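You operate a simulated robot arm through the tools that you are given. There is no shell and no other tool. Be economical: measure what you need, move in short steps, check, and stop when the job is done.

The job below is to be done with a simulated robot arm. You get a single attempt, and the scene is never put back.

Task
Take the round token on the right end of the washer bench and put it away on the dry end of the steel bench. Take the short pipe and leave it on the shelf under the washer bench. Take the yellow pad from the dry end of the steel bench and leave it on the slat conveyor. Press the line stop button two times. Close the cream drawer. Open the right cabinet door, take the pot on the top of the cream bench and put it away on the upper shelf of the grey cabinet, then shut the door. Take the grey cable box from the top of the cream bench and leave it on the top of the teal bench. The order is free. Set down upright: short pipe, pot.

The check looks at the end state, three seconds after you hand in, the way a careful person would. Anything else that was tipped, shoved, dropped, spilled or broken makes it a failure.

Robot
A 6-joint arm with a two-finger parallel gripper on a trunk, on a base that drives. Base frame: it is fixed to the floor where the robot stands at the start and does not move with it; the origin is under the middle of the robot, x ahead of it, y to its left, z up. Units: mm, rad, N and s.
With the tool pointing down near the work surface it reaches from about 280 to 700 mm from the robot's upright axis, wherever it stands. Its first joint turns from -2.897 to 2.897 rad. Places, roughly: cable box [2500, 500, 750]; cream drawer [2500, 1100, 700]; dry end of the steel bench [1600, 6900, 800]; line stop button [-1000, 5700, 800]; pot [2500, 1000, 750]; right cabinet door [-7200, 5300, 500]; round token (5x5x3 cm) [2000, 200, 800]; shelf under the washer bench [1300, 600, 200]; short pipe (9x3x5 cm) [1400, 300, 800]; slat conveyor [300, 5000, 800]; top of the teal bench [1700, 1400, 800]; upper shelf of the grey cabinet [-7200, 5000, 600]; yellow pad (9x6x4 cm) [1600, 7000, 800]. Payload 4.1 kg.
The tool frame sits at the grasp point between the pads (the TCP): z along the fingers, y along the line on which they close. The tips reach 23 mm beyond it. Largest opening 94 mm; finger width 38, thickness 10; the body of the gripper, 54 by 96 mm, starts 39 mm behind the TCP.
Orientation is that of the tool frame in the base frame, as a unit quaternion [x, y, z, w]. With the fingers straight down and closing along the base's y, the tool's x points along the base's -x, its y along +y and its z along -z.

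Tools
- The arm moves only by the tool jog_arm. Its argument "moves" is a list of rows, each an object of numbers (a shift or turn left out is 0, a gripper value left out holds the last): "wx", "wy", "wz": the turn, a rotation vector about the tool's x, y, z in rad; "dx", "dy", "dz": the shift along the tool's x, y, z in m; "jaw": the gripper command, from -1 (shut) to 1 (fully open), values between in proportion. In form: [{"wx": .., "wy": .., "wz": .., "dx": .., "dy": .., "dz": .., "jaw": ..}, ...]. A call has 1 to 10 rows; each row is the pose to reach, as a shift and turn from the pose commanded when the call began, along the tool's axes at that moment. A row lasts 0.2 s, in which the tool goes at most 50 mm and 0.15 rad; a call with a longer step from one row to the next is refused whole, and so is a gripper value outside its range. A pose out of reach is approached as far as the arm can. The call stops where the force on the tool passes 40 N (or 10 N more than at its start, if that is more) or the arm is blocked; 0.2 s more then pass. Each finger travels about 45 mm/s and halts on what it meets, pressing with about 34 N; the grip force reading is that of the motor and also rises with nothing between the fingers. The clock runs only during rows and for 0.2 s after the last one: add rows that repeat a pose to give the fingers time. It gives the time, the measured TCP pose, the force on the tool (base axes), the opening and the grip force at its end, in the units of the frame above (readings bear some noise), with the torque about the TCP (base axes, N m) and any sound that the robot's microphone picked up.
- Cameras (640 x 400 px; columns grow to the right, rows downward): "scene" is now at [18.5, 152.3, 1416.3]; the picture's right is [-0.10, -0.99, 0.00], its down [-0.52, 0.05, -0.85] and it looks along [0.85, -0.09, -0.52] (base axes); focal length 282 px, centre (320, 200). "wrist" rides on the gripper at [86, 16, -74] in the tool frame; the picture's right is [-0.18, 0.98, 0.00], its down [-0.58, -0.11, -0.81] and it looks along [-0.79, -0.15, 0.59] (tool axes); focal length 243 px, centre (320, 200). There is no depth. A picture from a camera that has moved, and an enlarged one, comes with that camera's place and axes in the base frame and with its lens. The place of the scene camera against the robot may be out by one fixed shift of up to 18 mm in any direction.
- get_image(camera): a new picture of that camera. No time passes.
- lift_body(by): slides the trunk up (or, below 0, down) by that many mm; the arm and the scene camera ride with it, the base frame stays. It gives what a move gives, with no picture.
- steer(legs): drives the robot by 1 to 6 legs, each [ahead, turn to the left] in mm and rad, along the robot's own axes; the way and the turn of a leg run together, so that a leg with both is an arc; at most 1500 mm and 3.142 rad a leg. The arm and the cameras ride along, it lands a little off, and it stops where it bumps. It gives what a move gives.
- pan_tilt(pan, tilt): turns the head with the scene camera to pan (to the left, within 2.705 rad either way) and tilt (down, from -0.506 to 1.204), counted from straight ahead of the robot. It gives what a move gives.
- close_up(camera, box): a new picture of the part [left, top, right, bottom] of that camera's present view, enlarged. No time passes.
- hand_in(): hands the job in; it is judged then, once.

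Go step by step. Nothing tells you exact positions but the pictures and the camera data: compare them with the known pose of the tool, close in by small moves and look again before you grip or let go. The budget is 222 turns and 198 pictures, counting those below and the enlarged ones. Unless the task says otherwise, let go and move clear before handing in, and close with one line.

The tools are called after "Call:" as a command line: name --argument value ..., lists and objects as JSON in quotes. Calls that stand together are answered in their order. jog_arm: Moves the arm, as the interface text tells. Its arguments: {"type":"object","properties":{"moves":{"type":"array"}},"required":["moves"]} The other tools are called the same way: lift_body (by) slides the trunk up or down; steer (legs) drives the base; pan_tilt (pan, tilt) turns the head that bears the scene camera; get_image (camera) takes a picture; close_up (camera, box) takes an enlarged picture of a part of a camera's view; hand_in () hands the job in.

At the start:

```text
t: 0.0
ee_pos: [427.7, -35.6, 1014.0]
orientation: [0.0, 1.0, 0.0, 0.0]
ft_force: [-0.1, 0.7, 0.5]
moment: [0.0, -0.01, -0.03]
gripper_width: 94.3
gripper_force: 0.1
trunk travel left (down, up): [-350.0, 240.0]
robot x, y, heading: [-1.2, -1.2, -0.0]
head pan, tilt: [-0.103, 0.546]
```

scene: 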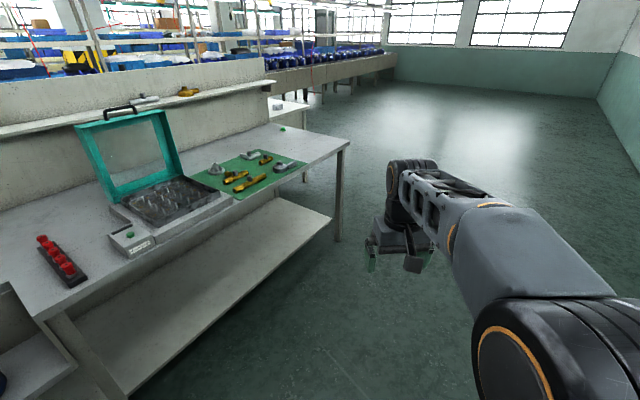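
wrist: 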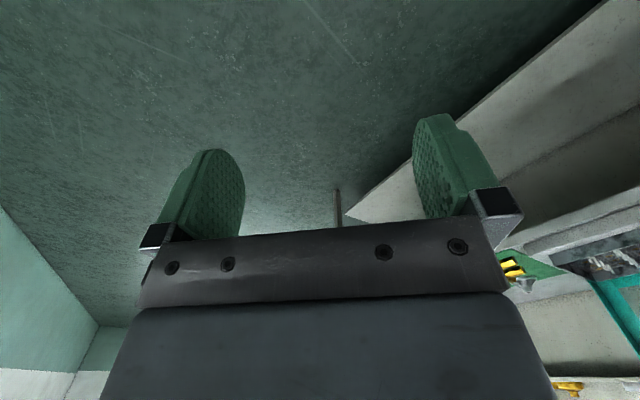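

I see a bench with a teal frame and a green mat ahead to the left, probably the washer bench. I'll enlarge it to look for the token and the short pipe.

Call:
close_up --camera "scene" --box '[160, 80, 360, 205]'

Call:
pan_tilt --pan 0.6 --tilt 0.4

Call:
get_image --camera "scene"

```text
3.20 times, centred on (260, 142) of scene
camera zoom: at [18.5, 152.3, 1416.3], right [-0.1, -0.99, 0.0], down [-0.52, 0.05, -0.85], along [0.85, -0.09, -0.52], focal length 903 px, centre (512, 384)
```

zoom: 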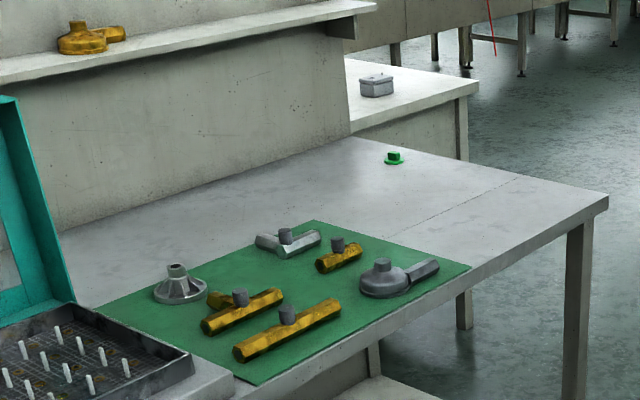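

```text
t: 1.1
ee_pos: [428.4, -36.2, 1014.1]
orientation: [0.001, 1.0, 0.0, 0.0]
ft_force: [0.2, -0.1, -0.2]
moment: [0.02, -0.01, 0.04]
gripper_width: 93.9
gripper_force: 0.0
trunk travel left (down, up): [-350.0, 240.0]
robot x, y, heading: [1.8, 3.6, -0.003]
head pan, tilt: [0.6, 0.4]
```

```text
194 pictures are left
camera scene: at [5.6, 213.8, 1429.7], right [0.56, -0.83, 0.0], down [-0.32, -0.22, -0.92], along [0.76, 0.52, -0.39], focal length 282 px, centre (320, 200)
```

scene: 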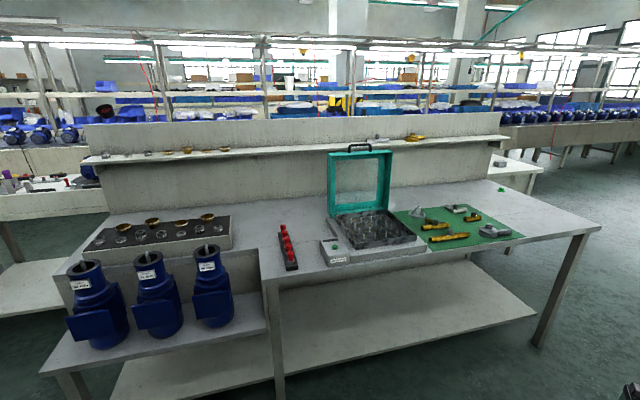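

The token is the green knob near (2008, 208) and the short pipe is the small yellow piece near (1438, 294). The bench stands about 45° to my axes. I'll look around to map the rest of the hall.

Call:
lift_body --by 240

Call:
pan_tilt --pan 1.5 --tilt 0.2

Call:
get_image --camera "scene"

Call:
pan_tilt --pan 2.5 --tilt 0.2

Call:
get_image --camera "scene"

Call:
pan_tilt --pan 0.2 --tilt 0.3

Call:
get_image --camera "scene"

Call:
pan_tilt --pan -0.9 --tilt 0.3

Call:
get_image --camera "scene"

```text
t: 3.6
ee_pos: [427.6, -36.1, 1254.5]
orientation: [0.0, 1.0, 0.0, 0.0]
ft_force: [-0.2, -0.1, -0.3]
moment: [0.0, -0.01, -0.03]
gripper_width: 93.9
gripper_force: 0.1
trunk travel left (down, up): [-590.0, 0.0]
robot x, y, heading: [1.1, 0.8, 0.002]
head pan, tilt: [0.6, 0.4]
```

```text
t: 4.8
ee_pos: [428.6, -35.7, 1253.8]
orientation: [0.0, 1.0, 0.0, 0.0]
ft_force: [0.2, -0.1, 0.3]
moment: [-0.01, 0.03, 0.02]
gripper_width: 93.8
gripper_force: 0.1
trunk travel left (down, up): [-590.0, 0.0]
robot x, y, heading: [2.1, 0.7, -0.0]
head pan, tilt: [1.499, 0.201]
```

```text
193 pictures are left
camera scene: at [-64.2, 254.5, 1688.3], right [1.0, -0.07, 0.0], down [-0.01, -0.2, -0.98], along [0.07, 0.98, -0.2], focal length 282 px, centre (320, 200)
```

scene: 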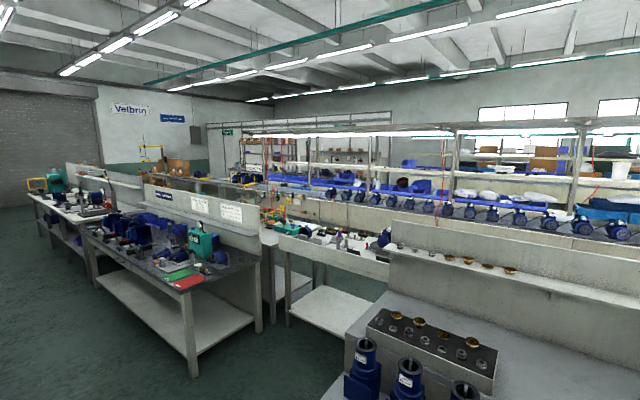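

```text
t: 6.0
ee_pos: [428.6, -35.4, 1254.3]
orientation: [0.001, 1.0, 0.0, 0.001]
ft_force: [-0.7, 0.3, 0.0]
moment: [0.0, -0.01, -0.03]
gripper_width: 93.7
gripper_force: 0.1
trunk travel left (down, up): [-590.0, 0.0]
robot x, y, heading: [0.9, 3.2, 0.0]
head pan, tilt: [2.499, 0.201]
```

```text
192 pictures are left
camera scene: at [-145.5, 217.5, 1688.3], right [0.6, 0.8, 0.0], down [0.16, -0.12, -0.98], along [-0.78, 0.59, -0.2], focal length 282 px, centre (320, 200)
```

scene: 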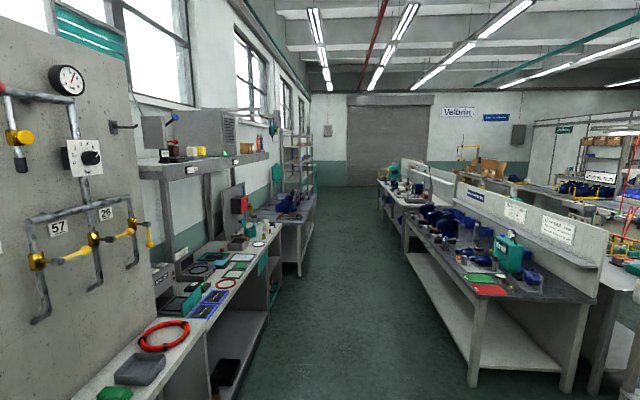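

```text
t: 8.2
ee_pos: [428.5, -34.6, 1254.0]
orientation: [0.0, 1.0, 0.0, 0.0]
ft_force: [0.2, 0.4, -0.4]
moment: [-0.04, 0.02, -0.01]
gripper_width: 94.2
gripper_force: 0.2
trunk travel left (down, up): [-590.0, 0.0]
robot x, y, heading: [3.6, -0.4, -0.003]
head pan, tilt: [0.201, 0.3]
```

```text
191 pictures are left
camera scene: at [20.6, 180.2, 1679.0], right [0.2, -0.98, 0.0], down [-0.29, -0.06, -0.96], along [0.94, 0.19, -0.3], focal length 282 px, centre (320, 200)
```

scene: 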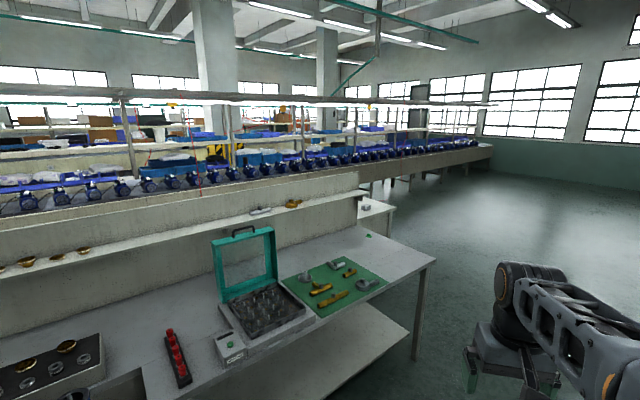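

```text
t: 9.5
ee_pos: [428.5, -35.5, 1254.9]
orientation: [0.0, 1.0, 0.001, 0.0]
ft_force: [0.3, 0.9, -0.1]
moment: [0.02, 0.0, 0.02]
gripper_width: 94.1
gripper_force: 0.1
trunk travel left (down, up): [-590.0, 0.0]
robot x, y, heading: [4.3, 1.8, -0.002]
head pan, tilt: [-0.901, 0.3]
```

```text
190 pictures are left
camera scene: at [-12.9, 88.4, 1679.0], right [-0.78, -0.62, 0.0], down [-0.18, 0.23, -0.96], along [0.59, -0.75, -0.3], focal length 282 px, centre (320, 200)
```

scene: 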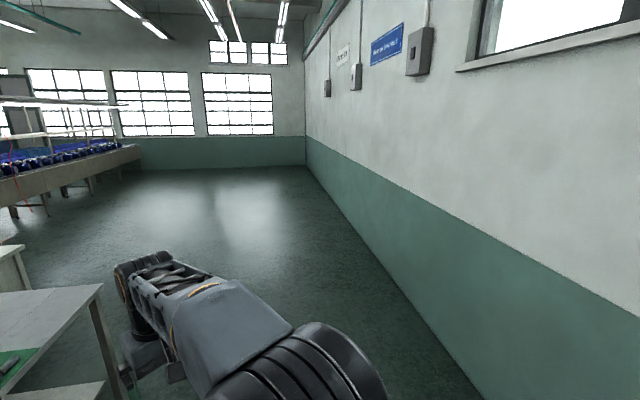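

The room runs at about 45° to my frame, with the washer bench front facing me. I'll drive to stand in front of the short pipe, keeping the trunk high.

Call:
steer --legs '[[0, -0.108], [1050, 0], [0, 0.93]]'

Call:
pan_tilt --pan 0.0 --tilt 0.9

Call:
get_image --camera "scene"

Call:
get_image --camera "wrist"

```text
t: 17.8
ee_pos: [1335.2, 189.2, 1254.2]
orientation: [-0.412, 0.911, -0.001, 0.0]
ft_force: [-0.4, -0.8, 0.7]
moment: [0.03, 0.02, 0.03]
gripper_width: 94.0
gripper_force: 0.2
trunk travel left (down, up): [-590.0, 0.0]
robot x, y, heading: [1025.4, -109.0, 0.848]
head pan, tilt: [-0.901, 0.3]
```

```text
t: 19.0
ee_pos: [1334.6, 187.6, 1254.3]
orientation: [-0.412, 0.911, 0.0, 0.001]
ft_force: [0.9, -0.1, 0.2]
moment: [-0.03, -0.03, -0.01]
gripper_width: 94.1
gripper_force: 0.0
trunk travel left (down, up): [-590.0, 0.0]
robot x, y, heading: [1024.4, -109.6, 0.843]
head pan, tilt: [0.0, 0.901]
```

```text
189 pictures are left
camera scene: at [899.8, 7.1, 1626.8], right [0.75, -0.66, 0.0], down [-0.52, -0.59, -0.62], along [0.41, 0.47, -0.78], focal length 282 px, centre (320, 200)
```

scene: 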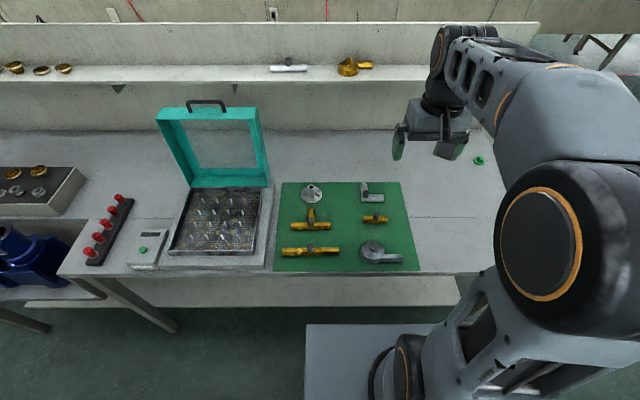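

```text
188 pictures are left
camera wrist: at [1265.1, 133.5, 1329.4], right [-0.62, 0.79, 0.0], down [0.47, 0.36, 0.81], along [0.64, 0.5, -0.59], focal length 243 px, centre (320, 200)
```

wrist: 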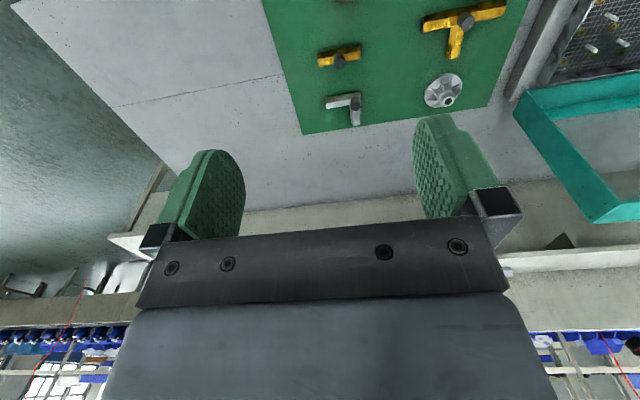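

The pipe is at about (1407, 298) and lies parallel to the bench. I want to grip it with the tool leaning along its axis, so that it can later go upright onto the shelf. First I'll yaw the tool 90°.

Call:
jog_arm --moves '[{"wz": -0.15}, {"wz": -0.3}, {"wz": -0.45}, {"wz": -0.6}, {"wz": -0.75}, {"wz": -0.9}, {"wz": -1.05}, {"wz": -1.2}, {"wz": -1.35}, {"wz": -1.5}]'

Call:
jog_arm --moves '[{"wz": -0.07}, {"wz": -0.07}]'

Call:
lift_body --by -280

Call:
get_image --camera "wrist"

Call:
get_image --camera "scene"

```text
t: 21.2
ee_pos: [1334.2, 188.7, 1254.7]
orientation: [0.923, -0.385, 0.0, -0.001]
ft_force: [-0.7, -0.6, -1.1]
moment: [0.0, 0.01, 0.02]
gripper_width: 94.0
gripper_force: 0.1
trunk travel left (down, up): [-590.0, 0.0]
robot x, y, heading: [1027.4, -109.5, 0.852]
head pan, tilt: [0.0, 0.901]
```

```text
t: 21.8
ee_pos: [1336.2, 187.3, 1254.5]
orientation: [0.935, -0.354, 0.001, 0.0]
ft_force: [-0.5, 1.0, 0.1]
moment: [-0.04, -0.02, -0.04]
gripper_width: 93.9
gripper_force: 0.0
trunk travel left (down, up): [-590.0, 0.0]
robot x, y, heading: [1026.5, -108.2, 0.849]
head pan, tilt: [0.0, 0.901]
```

```text
t: 24.6
ee_pos: [1336.3, 187.3, 974.8]
orientation: [0.935, -0.354, 0.001, 0.0]
ft_force: [0.2, 0.3, -0.2]
moment: [0.01, 0.02, 0.0]
gripper_width: 93.8
gripper_force: 0.1
trunk travel left (down, up): [-310.0, 280.0]
robot x, y, heading: [1022.8, -111.7, 0.846]
head pan, tilt: [0.0, 0.901]
```

```text
187 pictures are left
camera wrist: at [1388.7, 118.2, 1049.0], right [-0.79, -0.61, 0.0], down [-0.36, 0.47, 0.81], along [-0.5, 0.64, -0.59], focal length 243 px, centre (320, 200)
```

wrist: 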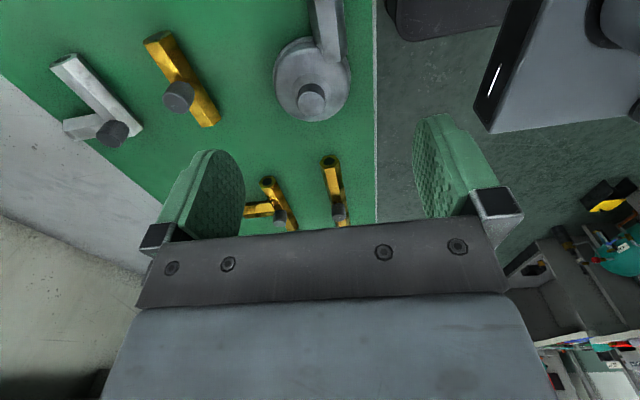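

```text
186 pictures are left
camera scene: at [899.8, 7.1, 1346.8], right [0.75, -0.66, 0.0], down [-0.52, -0.59, -0.62], along [0.41, 0.47, -0.78], focal length 282 px, centre (320, 200)
```

scene: 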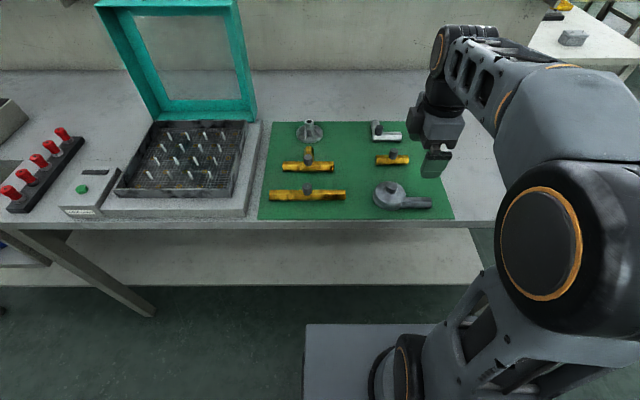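

The pipe centre is near (1414, 298) and the tool yaw matches its axis. I'll tilt the tool and move over it.

Call:
jog_arm --moves '[{"wy": -0.14, "dx": -0.003, "dy": -0.027}, {"wy": -0.28, "dx": -0.006, "dy": -0.054}, {"wy": -0.42, "dx": -0.009, "dy": -0.081}, {"wy": -0.56, "dx": -0.012, "dy": -0.108, "dz": 0.01}, {"wy": -0.7, "dx": -0.015, "dy": -0.135, "dz": 0.03}, {"wy": -0.7, "dx": -0.015, "dy": -0.135, "dz": 0.03}]'

Call:
get_image --camera "wrist"

Call:
get_image --camera "scene"

```text
t: 26.0
ee_pos: [1414.3, 299.1, 944.1]
orientation: [0.878, -0.333, -0.321, -0.122]
ft_force: [-1.3, 0.3, -0.6]
moment: [0.02, 0.0, -0.01]
gripper_width: 94.2
gripper_force: 0.2
trunk travel left (down, up): [-310.0, 280.0]
robot x, y, heading: [1027.4, -107.5, 0.848]
head pan, tilt: [0.0, 0.901]
```

```text
185 pictures are left
camera wrist: at [1488.0, 211.4, 945.6], right [-0.76, -0.64, 0.12], down [0.13, 0.03, 0.99], along [-0.64, 0.77, 0.06], focal length 243 px, centre (320, 200)
```

wrist: 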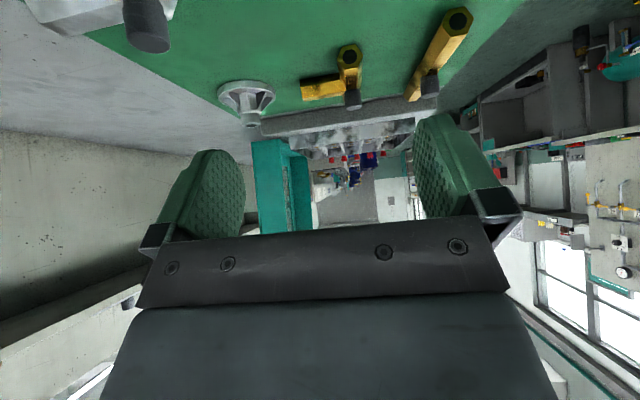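

```text
184 pictures are left
camera scene: at [900.1, 7.3, 1346.7], right [0.75, -0.66, 0.0], down [-0.52, -0.59, -0.62], along [0.41, 0.47, -0.78], focal length 282 px, centre (320, 200)
```

scene: 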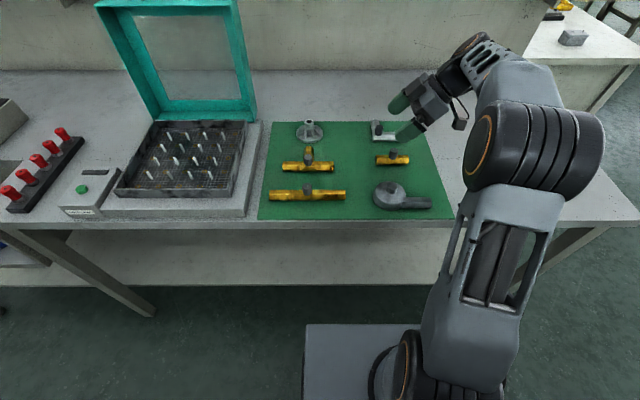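

The pose is reachable. I'll narrow the jaws and descend to about z = 865, then check from the side.

Call:
jog_arm --moves '[{"jaw": 0.3, "dx": 0.017, "dz": 0.015}, {"dx": 0.034, "dz": 0.035}, {"dx": 0.056, "dz": 0.055}, {"dx": 0.056, "dz": 0.055}]'

Call:
close_up --camera "scene" --box '[330, 80, 490, 180]'

Call:
get_image --camera "wrist"

```text
t: 27.0
ee_pos: [1419.0, 295.3, 865.2]
orientation: [0.879, -0.333, -0.32, -0.122]
ft_force: [-0.5, -1.1, 0.5]
moment: [0.0, 0.01, 0.02]
gripper_width: 61.2
gripper_force: 0.1
trunk travel left (down, up): [-310.0, 280.0]
robot x, y, heading: [1023.7, -107.7, 0.847]
head pan, tilt: [0.0, 0.901]
```

```text
4.00 times, centred on (410, 130) of scene
camera zoom: at [899.9, 7.2, 1346.7], right [0.75, -0.66, 0.0], down [-0.52, -0.59, -0.62], along [0.41, 0.47, -0.78], focal length 1128 px, centre (-40, 480)
```

zoom: 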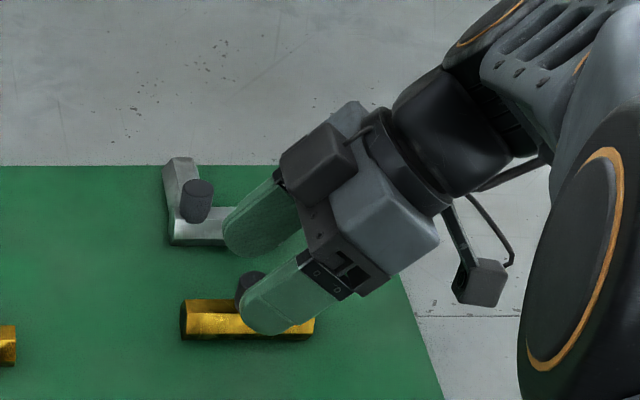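

```text
182 pictures are left
camera wrist: at [1492.4, 206.1, 867.1], right [-0.76, -0.64, 0.12], down [0.13, 0.03, 0.99], along [-0.64, 0.77, 0.06], focal length 243 px, centre (320, 200)
```

wrist: 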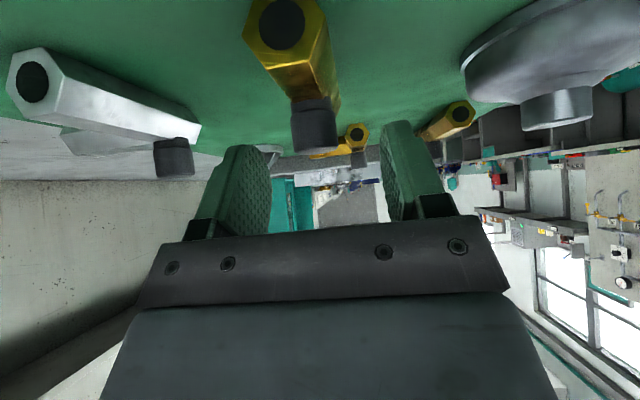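

The knob is centred between the fingers and the bench mat is at about z = 800. I'll descend the last 30 mm and grip.

Call:
jog_arm --moves '[{"dx": 0.01, "dz": 0.012}, {"dx": 0.0193, "dz": 0.023}, {"dx": 0.0193, "dz": 0.023, "jaw": -1}, {"dx": 0.0193, "dz": 0.023}, {"dx": 0.0193, "dz": 0.023}, {"dx": 0.0193, "dz": 0.023}, {"dx": 0.0193, "dz": 0.023}]'

Call:
close_up --camera "scene" --box '[330, 80, 490, 180]'

```text
t: 28.6
ee_pos: [1418.4, 295.6, 836.7]
orientation: [0.879, -0.333, -0.32, -0.123]
ft_force: [-0.8, 1.2, 4.5]
moment: [-0.08, -0.17, 0.29]
gripper_width: 23.1
gripper_force: 33.2
trunk travel left (down, up): [-310.0, 280.0]
robot x, y, heading: [1025.8, -106.6, 0.851]
head pan, tilt: [0.0, 0.901]
```

```text
4.00 times, centred on (410, 130) of scene
camera zoom: at [899.5, 6.8, 1346.8], right [0.75, -0.66, 0.0], down [-0.52, -0.59, -0.62], along [0.41, 0.47, -0.78], focal length 1128 px, centre (-40, 480)
```

zoom: 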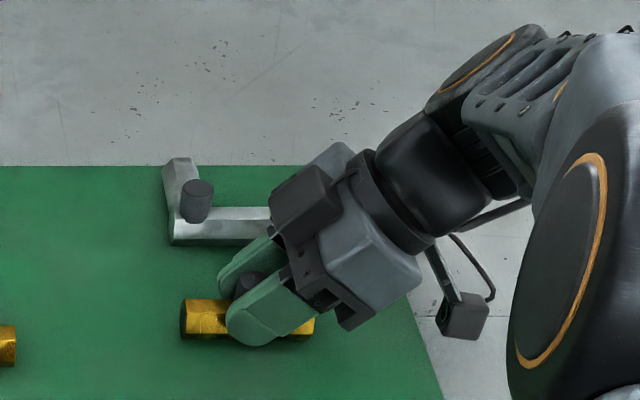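

Gripped at 23 mm. I'll lift with the trunk and check.

Call:
lift_body --by 200

Call:
get_image --camera "wrist"

Call:
get_image --camera "scene"

```text
t: 30.8
ee_pos: [1419.6, 295.1, 1035.4]
orientation: [0.879, -0.333, -0.321, -0.121]
ft_force: [-0.1, 0.2, -1.0]
moment: [-0.01, 0.03, 0.0]
gripper_width: 26.7
gripper_force: 33.4
trunk travel left (down, up): [-510.0, 80.0]
robot x, y, heading: [1026.3, -112.8, 0.849]
head pan, tilt: [0.0, 0.901]
```

```text
180 pictures are left
camera wrist: at [1492.6, 206.9, 1037.6], right [-0.76, -0.64, 0.12], down [0.13, 0.03, 0.99], along [-0.64, 0.77, 0.06], focal length 243 px, centre (320, 200)
```

wrist: 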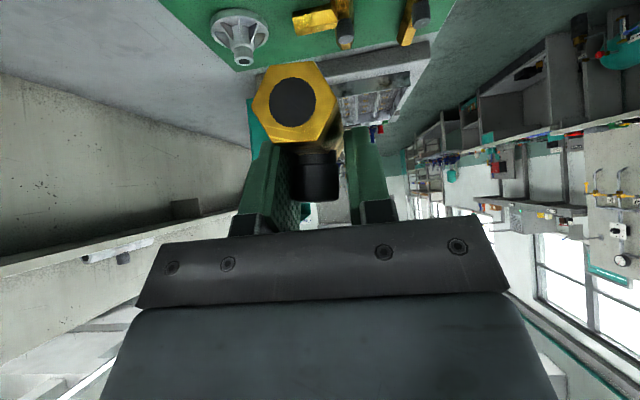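

```text
179 pictures are left
camera scene: at [899.9, 7.3, 1546.7], right [0.75, -0.66, 0.0], down [-0.52, -0.59, -0.62], along [0.41, 0.47, -0.78], focal length 282 px, centre (320, 200)
```

scene: 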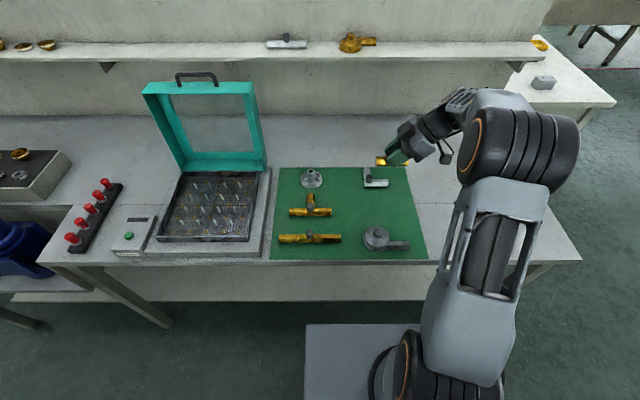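

The pipe is held. I'll check that it is level in the grip.

Call:
close_up --camera "wrist" --box '[220, 40, 400, 220]'

Call:
close_up --camera "scene" --box '[340, 120, 440, 190]'

```text
2.22 times, centred on (310, 130) of wrist
camera zoom: at [1492.6, 206.9, 1037.6], right [-0.76, -0.64, 0.12], down [0.13, 0.03, 0.99], along [-0.64, 0.77, 0.06], focal length 539 px, centre (342, 356)
```

zoom: 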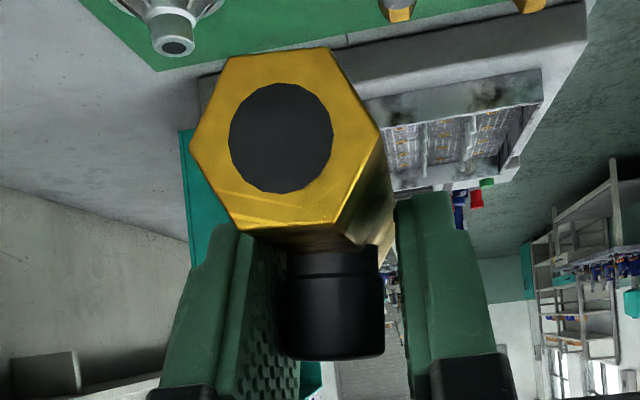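

```text
5.71 times, centred on (390, 155) of scene
camera zoom: at [899.9, 7.3, 1546.7], right [0.75, -0.66, 0.0], down [-0.52, -0.59, -0.62], along [0.41, 0.47, -0.78], focal length 1612 px, centre (-80, 457)
```

zoom: 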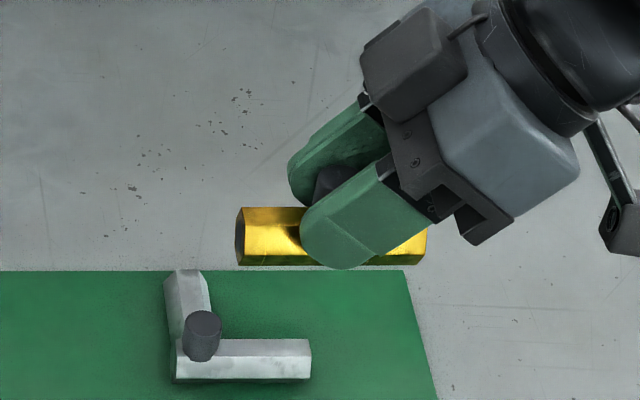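

The pipe is level. Next I'll back away from the bench and yaw the tool so the fingers point forward and down.

Call:
steer --legs '[[-330, 0]]'

Call:
jog_arm --moves '[{"wx": 0.0966, "wz": 0.1147}, {"wx": 0.1932, "wz": 0.2295}, {"wx": 0.2898, "wz": 0.3442}, {"wx": 0.3864, "wz": 0.459}, {"wx": 0.483, "wz": 0.5737}, {"wx": 0.5796, "wz": 0.6885}, {"wx": 0.6762, "wz": 0.8032}, {"wx": 0.7728, "wz": 0.918}, {"wx": 0.8694, "wz": 1.0327}, {"wx": 0.966, "wz": 1.1475}]'

Call:
jog_arm --moves '[{"wx": 0.045, "wz": 0.0535}, {"wx": 0.045, "wz": 0.0535}]'

Call:
get_image --camera "scene"

```text
t: 33.0
ee_pos: [1199.8, 47.7, 1034.8]
orientation: [0.879, -0.332, -0.321, -0.122]
ft_force: [0.3, 0.0, -1.0]
moment: [0.04, 0.04, 0.01]
gripper_width: 26.4
gripper_force: 33.6
trunk travel left (down, up): [-510.0, 80.0]
robot x, y, heading: [805.4, -358.1, 0.851]
head pan, tilt: [0.0, 0.901]
```

```text
t: 35.2
ee_pos: [1200.0, 47.3, 1036.2]
orientation: [-0.416, 0.841, 0.152, 0.309]
ft_force: [0.5, -0.1, -0.9]
moment: [-0.03, -0.01, 0.01]
gripper_width: 26.9
gripper_force: 34.2
trunk travel left (down, up): [-510.0, 80.0]
robot x, y, heading: [807.2, -357.7, 0.854]
head pan, tilt: [0.0, 0.901]
```

```text
t: 35.8
ee_pos: [1200.6, 46.9, 1036.7]
orientation: [-0.387, 0.856, 0.141, 0.312]
ft_force: [-0.2, 0.0, -0.8]
moment: [0.0, -0.01, 0.01]
gripper_width: 26.6
gripper_force: 33.9
trunk travel left (down, up): [-510.0, 80.0]
robot x, y, heading: [806.2, -361.2, 0.846]
head pan, tilt: [0.0, 0.901]
```

```text
176 pictures are left
camera scene: at [681.3, -240.6, 1546.7], right [0.75, -0.66, 0.0], down [-0.52, -0.59, -0.62], along [0.41, 0.47, -0.78], focal length 282 px, centre (320, 200)
```

scene: 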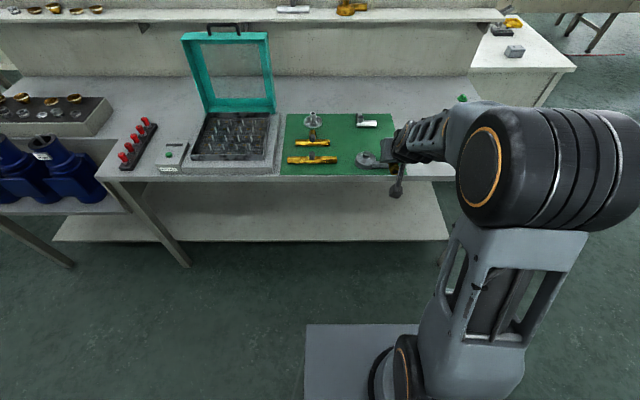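

Clear of the bench edge with the fingers pointing forward and down. I'll lower the trunk.

Call:
lift_body --by -505

Call:
get_image --camera "scene"

Call:
get_image --camera "wrist"

```text
refused: -505 is not a number from -400 to 400
```

```text
175 pictures are left
camera scene: at [681.3, -240.6, 1546.7], right [0.75, -0.66, 0.0], down [-0.52, -0.59, -0.62], along [0.41, 0.47, -0.78], focal length 282 px, centre (320, 200)
```

scene: 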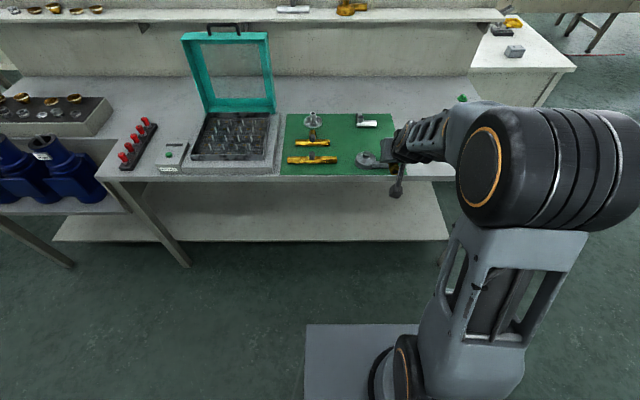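

```text
174 pictures are left
camera wrist: at [1111.2, -27.7, 1037.9], right [-0.64, 0.76, 0.12], down [0.03, -0.13, 0.99], along [0.76, 0.64, 0.06], focal length 243 px, centre (320, 200)
```

wrist: 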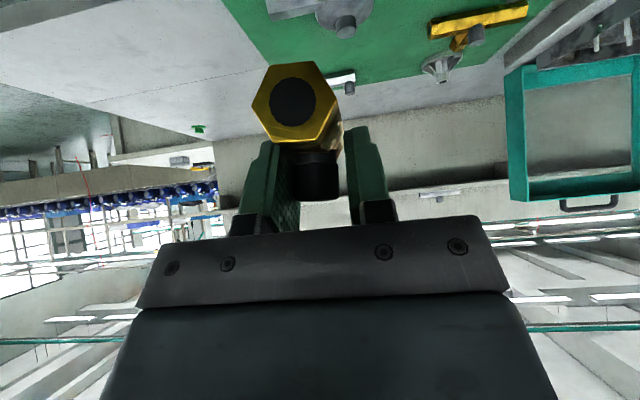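

Call:
lift_body --by -300

Call:
get_image --camera "scene"

Call:
lift_body --by -200

Call:
get_image --camera "scene"

Call:
get_image --camera "wrist"

```text
t: 38.8
ee_pos: [1199.5, 46.4, 736.4]
orientation: [-0.387, 0.856, 0.141, 0.313]
ft_force: [0.1, 0.0, -0.8]
moment: [-0.01, 0.01, 0.02]
gripper_width: 26.6
gripper_force: 34.3
trunk travel left (down, up): [-210.0, 380.0]
robot x, y, heading: [808.3, -354.6, 0.846]
head pan, tilt: [0.0, 0.901]
```

```text
173 pictures are left
camera scene: at [681.4, -240.7, 1246.8], right [0.75, -0.66, 0.0], down [-0.52, -0.59, -0.62], along [0.41, 0.47, -0.78], focal length 282 px, centre (320, 200)
```

scene: 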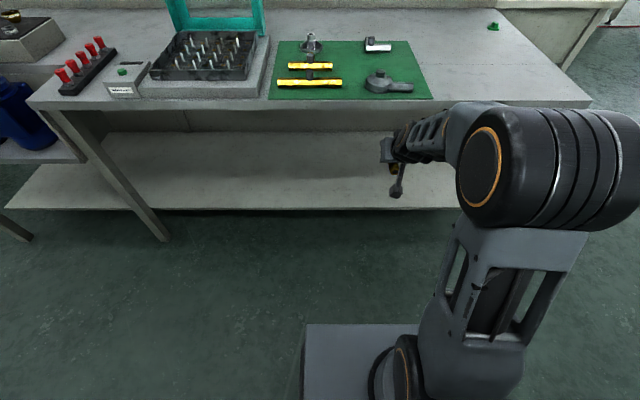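

```text
t: 41.0
ee_pos: [1200.6, 47.4, 537.0]
orientation: [-0.386, 0.856, 0.141, 0.312]
ft_force: [-0.5, 0.3, -1.5]
moment: [0.02, 0.01, -0.02]
gripper_width: 26.6
gripper_force: 34.1
trunk travel left (down, up): [-10.0, 580.0]
robot x, y, heading: [806.6, -360.9, 0.849]
head pan, tilt: [0.0, 0.901]
```

```text
172 pictures are left
camera scene: at [681.4, -240.7, 1046.8], right [0.75, -0.66, 0.0], down [-0.52, -0.59, -0.62], along [0.41, 0.47, -0.78], focal length 282 px, centre (320, 200)
```

scene: 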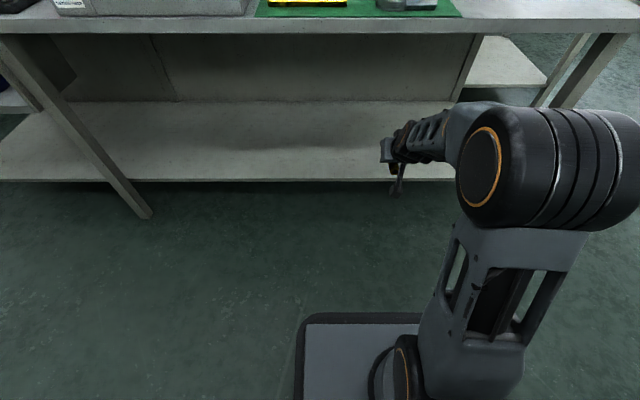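

```text
171 pictures are left
camera wrist: at [1111.3, -27.8, 537.9], right [-0.64, 0.76, 0.12], down [0.03, -0.13, 0.99], along [0.76, 0.64, 0.06], focal length 243 px, centre (320, 200)
```

wrist: 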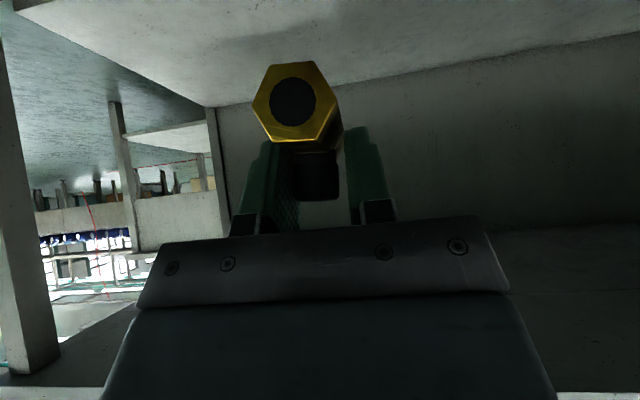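

The shelf surface appears to be near z ≈ 170 with its front edge at v ≈ 1077, measured along my heading. I'll lower the arm in front of it, then drive in.

Call:
jog_arm --moves '[{"dx": 0.029, "dz": 0.0344}, {"dx": 0.058, "dz": 0.0689}, {"dx": 0.087, "dz": 0.1033}, {"dx": 0.116, "dz": 0.1377}, {"dx": 0.145, "dz": 0.1722}, {"dx": 0.174, "dz": 0.2066}, {"dx": 0.174, "dz": 0.2066}]'

Call:
get_image --camera "scene"

Call:
get_image --camera "wrist"

```text
t: 42.6
ee_pos: [1224.8, 28.4, 269.1]
orientation: [-0.392, 0.854, 0.15, 0.306]
ft_force: [-0.3, -0.3, -0.7]
moment: [0.03, 0.01, -0.01]
gripper_width: 26.4
gripper_force: 33.4
out of reach, approached as far as the arm can: row 1, 2, 4, 5, 6, 7
trunk travel left (down, up): [-10.0, 580.0]
robot x, y, heading: [806.4, -358.5, 0.848]
head pan, tilt: [0.0, 0.901]
```

```text
170 pictures are left
camera scene: at [681.4, -240.8, 1046.7], right [0.75, -0.66, 0.0], down [-0.52, -0.59, -0.62], along [0.41, 0.47, -0.78], focal length 282 px, centre (320, 200)
```

scene: 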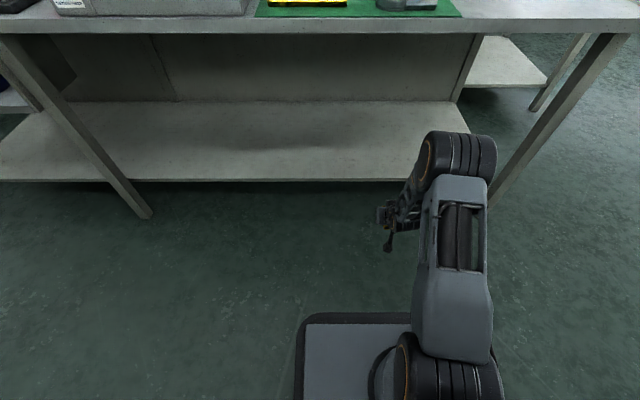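

```text
169 pictures are left
camera wrist: at [1135.6, -48.1, 271.4], right [-0.66, 0.74, 0.14], down [0.05, -0.14, 0.99], along [0.75, 0.66, 0.05], focal length 243 px, centre (320, 200)
```

wrist: 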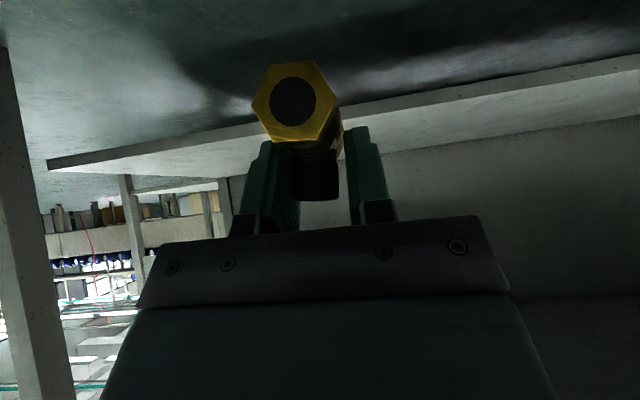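

The pose was only approximately reached, about 30 mm to the side. I'll extend the arm forward, which should free it up and lower the elbow.

Call:
jog_arm --moves '[{"dx": -0.03, "dz": 0.0257}, {"dx": -0.061, "dz": 0.0515}, {"dx": -0.061, "dz": 0.0515}]'

Call:
get_image --camera "scene"

```text
t: 43.4
ee_pos: [1275.1, 87.1, 267.3]
orientation: [-0.388, 0.856, 0.141, 0.312]
ft_force: [1.2, -0.3, -1.7]
moment: [0.01, -0.01, -0.02]
gripper_width: 26.5
gripper_force: 33.5
out of reach, approached as far as the arm can: row 1
trunk travel left (down, up): [-10.0, 580.0]
robot x, y, heading: [807.6, -359.8, 0.851]
head pan, tilt: [0.0, 0.901]
```

```text
168 pictures are left
camera scene: at [681.4, -240.7, 1046.7], right [0.75, -0.66, 0.0], down [-0.52, -0.59, -0.62], along [0.41, 0.47, -0.78], focal length 282 px, centre (320, 200)
```

scene: 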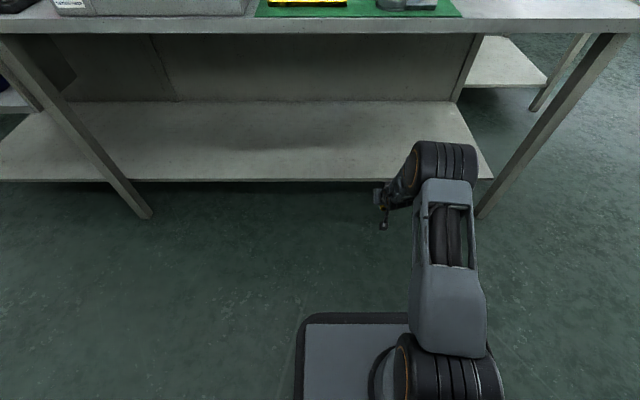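

Reached now. I'll test whether the final placing height is reachable here, still clear of the shelf edge.

Call:
jog_arm --moves '[{"dx": -0.005, "dz": 0.045}, {"dx": 0.019, "dz": 0.071}, {"dx": 0.019, "dz": 0.071}]'

Call:
get_image --camera "scene"

Call:
get_image --camera "wrist"

```text
t: 44.2
ee_pos: [1295.9, 109.5, 203.4]
orientation: [-0.386, 0.856, 0.141, 0.314]
ft_force: [0.0, -0.9, -1.7]
moment: [-0.02, 0.0, 0.0]
gripper_width: 26.7
gripper_force: 34.2
trunk travel left (down, up): [-10.0, 580.0]
robot x, y, heading: [807.4, -354.5, 0.851]
head pan, tilt: [0.0, 0.901]
```

```text
167 pictures are left
camera scene: at [681.4, -240.7, 1046.7], right [0.75, -0.66, 0.0], down [-0.52, -0.59, -0.62], along [0.41, 0.47, -0.78], focal length 282 px, centre (320, 200)
```

scene: 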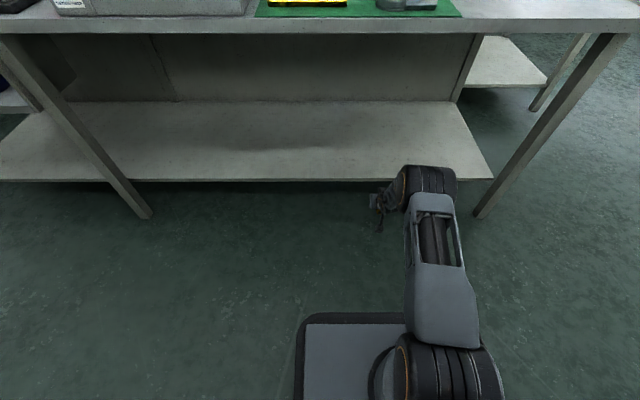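

```text
166 pictures are left
camera wrist: at [1207.6, 34.5, 205.4], right [-0.64, 0.76, 0.12], down [0.03, -0.13, 0.99], along [0.76, 0.64, 0.06], focal length 243 px, centre (320, 200)
```

wrist: 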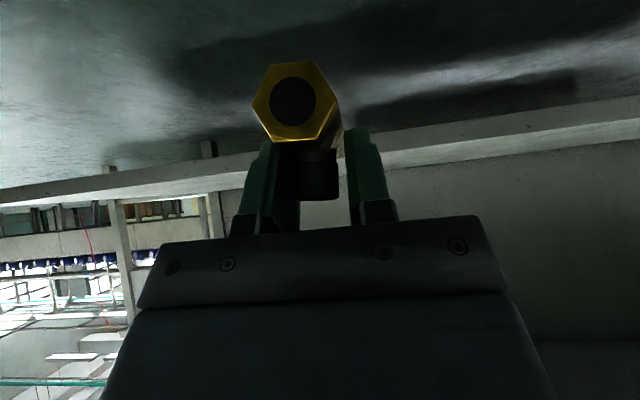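

Reachable. I'll zoom in on the shelf edge to fix its height.

Call:
close_up --camera "wrist" --box '[360, 80, 560, 180]'

Call:
close_up --camera "wrist" --box '[90, 130, 290, 230]'

```text
3.20 times, centred on (460, 130) of wrist
camera zoom: at [1207.6, 34.5, 205.4], right [-0.64, 0.76, 0.12], down [0.03, -0.13, 0.99], along [0.76, 0.64, 0.06], focal length 776 px, centre (-128, 424)
```

zoom: 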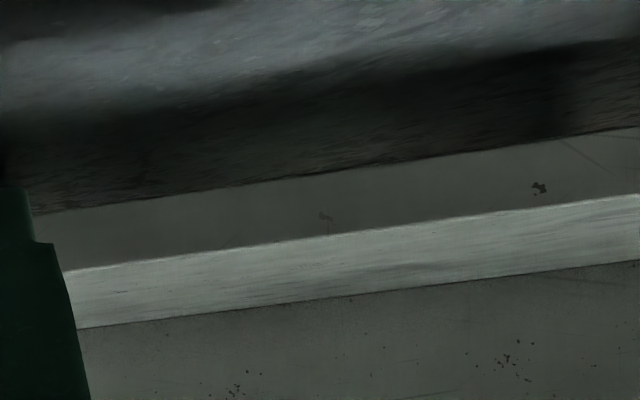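

```text
3.20 times, centred on (190, 180) of wrist
camera zoom: at [1207.6, 34.5, 205.4], right [-0.64, 0.76, 0.12], down [0.03, -0.13, 0.99], along [0.76, 0.64, 0.06], focal length 776 px, centre (736, 264)
```

zoom: 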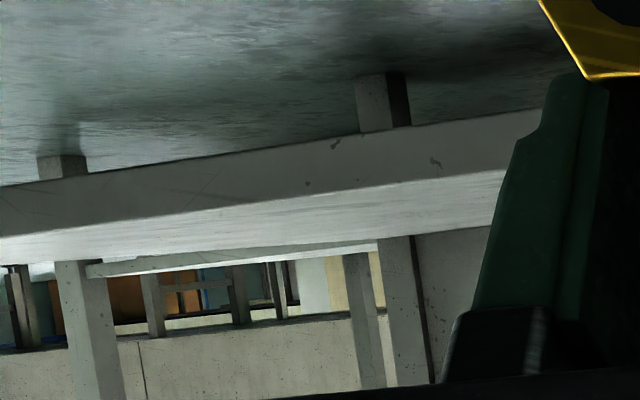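

The shelf top is at z ≈ 180. I'll raise the tool to 258, drive in 200 mm, then look.

Call:
jog_arm --moves '[{"dx": -0.018, "dz": -0.021}, {"dx": -0.0354, "dz": -0.0421}, {"dx": -0.0354, "dz": -0.0421}]'

Call:
steer --legs '[[205, 0]]'

Call:
get_image --camera "scene"

Call:
get_image --camera "wrist"

```text
t: 45.0
ee_pos: [1296.4, 108.6, 257.4]
orientation: [-0.387, 0.856, 0.141, 0.312]
ft_force: [0.6, 0.3, -1.7]
moment: [0.05, 0.0, -0.02]
gripper_width: 26.5
gripper_force: 33.8
trunk travel left (down, up): [-10.0, 580.0]
robot x, y, heading: [807.7, -358.9, 0.853]
head pan, tilt: [0.0, 0.901]
```

```text
t: 46.6
ee_pos: [1431.8, 261.8, 258.1]
orientation: [-0.387, 0.856, 0.142, 0.312]
ft_force: [0.3, 0.2, -1.0]
moment: [0.03, 0.02, 0.0]
gripper_width: 26.6
gripper_force: 34.4
trunk travel left (down, up): [-10.0, 580.0]
robot x, y, heading: [942.1, -200.6, 0.85]
head pan, tilt: [0.0, 0.901]
```

```text
163 pictures are left
camera scene: at [817.7, -85.9, 1046.7], right [0.75, -0.66, 0.0], down [-0.52, -0.59, -0.62], along [0.41, 0.47, -0.78], focal length 282 px, centre (320, 200)
```

scene: 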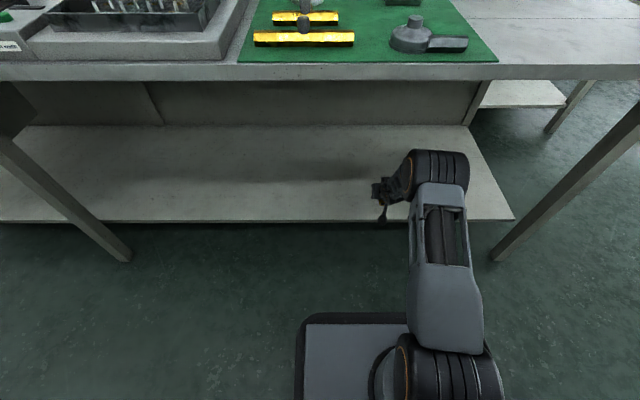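

```text
162 pictures are left
camera wrist: at [1343.6, 188.0, 259.6], right [-0.64, 0.76, 0.12], down [0.03, -0.13, 0.99], along [0.76, 0.64, 0.06], focal length 243 px, centre (320, 200)
```

wrist: 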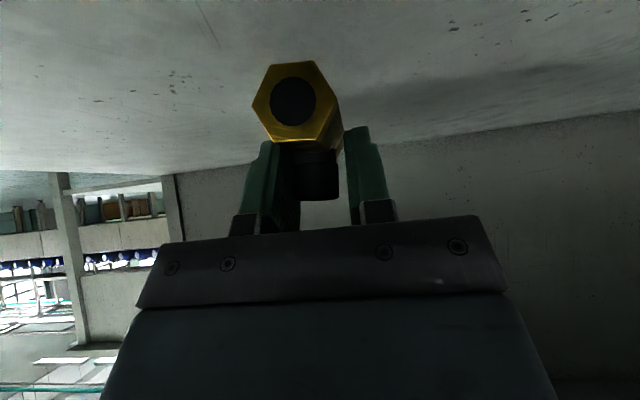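

The pipe is over the shelf, about 35 mm inside its edge. I'll lower it gently.

Call:
jog_arm --moves '[{"dx": 0.0129, "dz": 0.0153}, {"dx": 0.0219, "dz": 0.026}, {"dx": 0.0245, "dz": 0.0291}, {"dx": 0.0245, "dz": 0.0291}]'

Call:
jog_arm --moves '[{"dx": 0.0013, "dz": 0.0015}, {"dx": 0.0013, "dz": 0.0015}]'

Call:
get_image --camera "wrist"

```text
t: 47.6
ee_pos: [1433.1, 263.4, 220.6]
orientation: [-0.388, 0.856, 0.141, 0.312]
ft_force: [-0.4, 0.2, -1.9]
moment: [0.02, 0.0, -0.01]
gripper_width: 26.5
gripper_force: 33.8
trunk travel left (down, up): [-10.0, 580.0]
robot x, y, heading: [941.5, -200.8, 0.849]
head pan, tilt: [0.0, 0.901]
```

```text
t: 48.2
ee_pos: [1433.0, 264.6, 219.2]
orientation: [-0.386, 0.856, 0.142, 0.314]
ft_force: [-0.6, -0.1, 2.8]
moment: [0.1, -0.11, 0.0]
gripper_width: 26.5
gripper_force: 34.4
trunk travel left (down, up): [-10.0, 580.0]
robot x, y, heading: [944.7, -200.1, 0.849]
head pan, tilt: [0.0, 0.901]
```

```text
161 pictures are left
camera wrist: at [1344.6, 188.7, 220.5], right [-0.64, 0.76, 0.12], down [0.03, -0.13, 0.99], along [0.76, 0.64, 0.06], focal length 243 px, centre (320, 200)
```

wrist: 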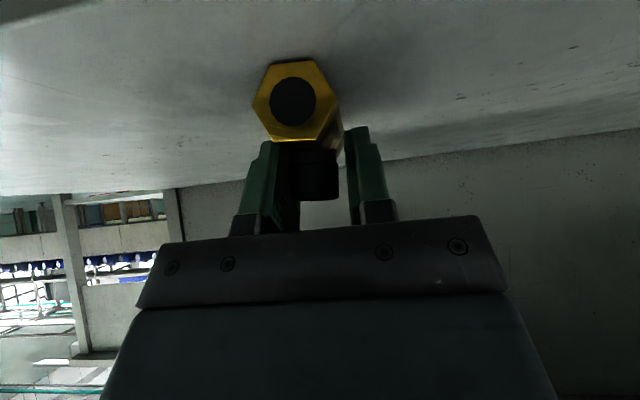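

Contact is made. I'll press 1 mm more, open, and retract along the tool axis.

Call:
jog_arm --moves '[{"dx": 0.0006, "dz": 0.0008}, {"dx": 0.0006, "dz": 0.0008, "jaw": 0.4}, {"dx": 0.0006, "dz": 0.0008}, {"dx": 0.0006, "dz": 0.0008}, {"dx": 0.0006, "dz": 0.0008}, {"dz": -0.02}, {"dz": -0.045}, {"dz": -0.08}, {"dz": -0.12}]'

Call:
get_image --camera "wrist"

```text
t: 50.2
ee_pos: [1381.3, 205.1, 311.3]
orientation: [-0.386, 0.856, 0.14, 0.313]
ft_force: [-0.3, 0.3, -0.4]
moment: [0.0, 0.0, 0.02]
gripper_width: 65.7
gripper_force: 0.0
trunk travel left (down, up): [-10.0, 580.0]
robot x, y, heading: [941.9, -202.4, 0.847]
head pan, tilt: [0.0, 0.901]
```

```text
160 pictures are left
camera wrist: at [1293.5, 130.4, 312.1], right [-0.64, 0.76, 0.12], down [0.03, -0.13, 0.99], along [0.76, 0.64, 0.06], focal length 243 px, centre (320, 200)
```

wrist: 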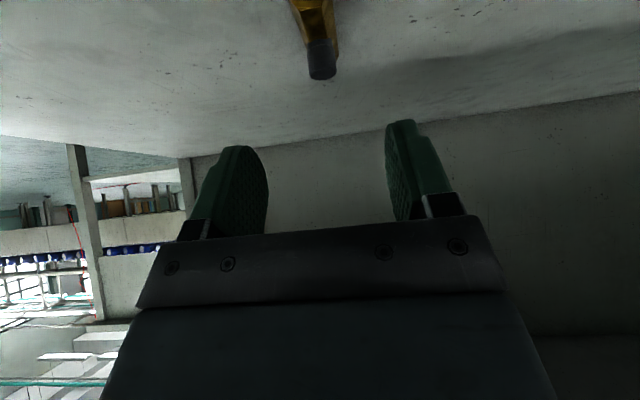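

The pipe stands on the shelf, knob up. I'll back out, raise the trunk, straighten the tool and head around the right end towards the cream bench.

Call:
steer --legs '[[-450, 0]]'

Call:
lift_body --by 400

Call:
lift_body --by 180

Call:
jog_arm --moves '[{"wy": 0.14}, {"wy": 0.28}, {"wy": 0.42}, {"wy": 0.56, "dz": -0.04}, {"wy": 0.7, "dz": -0.08}, {"wy": 0.7, "dz": -0.12}, {"wy": 0.7, "dz": -0.16}, {"wy": 0.7, "dz": -0.16}]'

Call:
get_image --camera "scene"

```text
t: 52.9
ee_pos: [1081.2, -134.8, 310.8]
orientation: [-0.389, 0.856, 0.141, 0.311]
ft_force: [0.0, -0.2, 0.3]
moment: [0.01, 0.0, -0.02]
gripper_width: 65.8
gripper_force: 0.0
trunk travel left (down, up): [-10.0, 580.0]
robot x, y, heading: [645.4, -543.4, 0.85]
head pan, tilt: [0.0, 0.901]
```

```text
t: 56.8
ee_pos: [1080.9, -134.8, 710.0]
orientation: [-0.387, 0.856, 0.141, 0.313]
ft_force: [-0.3, 0.2, -0.4]
moment: [-0.03, -0.03, 0.0]
gripper_width: 66.1
gripper_force: 0.0
trunk travel left (down, up): [-410.0, 180.0]
robot x, y, heading: [639.7, -543.2, 0.854]
head pan, tilt: [0.0, 0.901]
```

```text
t: 58.8
ee_pos: [1079.8, -133.4, 890.7]
orientation: [-0.387, 0.856, 0.141, 0.312]
ft_force: [-0.3, 0.3, -0.1]
moment: [0.03, 0.0, 0.01]
gripper_width: 65.8
gripper_force: 0.1
trunk travel left (down, up): [-590.0, 0.0]
robot x, y, heading: [641.5, -541.7, 0.853]
head pan, tilt: [0.0, 0.901]
```

```text
t: 60.5
ee_pos: [1013.6, -211.1, 1011.6]
orientation: [-0.414, 0.91, 0.0, -0.001]
ft_force: [-0.2, 0.4, 0.8]
moment: [-0.01, 0.02, 0.02]
gripper_width: 65.9
gripper_force: 0.1
out of reach, approached as far as the arm can: row 2, 3
trunk travel left (down, up): [-590.0, 0.0]
robot x, y, heading: [641.8, -544.0, 0.852]
head pan, tilt: [0.0, 0.901]
```

```text
159 pictures are left
camera scene: at [517.1, -428.1, 1626.7], right [0.75, -0.66, 0.0], down [-0.52, -0.59, -0.62], along [0.41, 0.47, -0.78], focal length 282 px, centre (320, 200)
```

scene: 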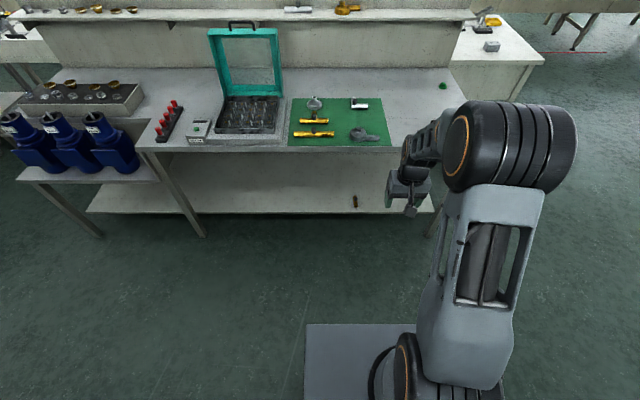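

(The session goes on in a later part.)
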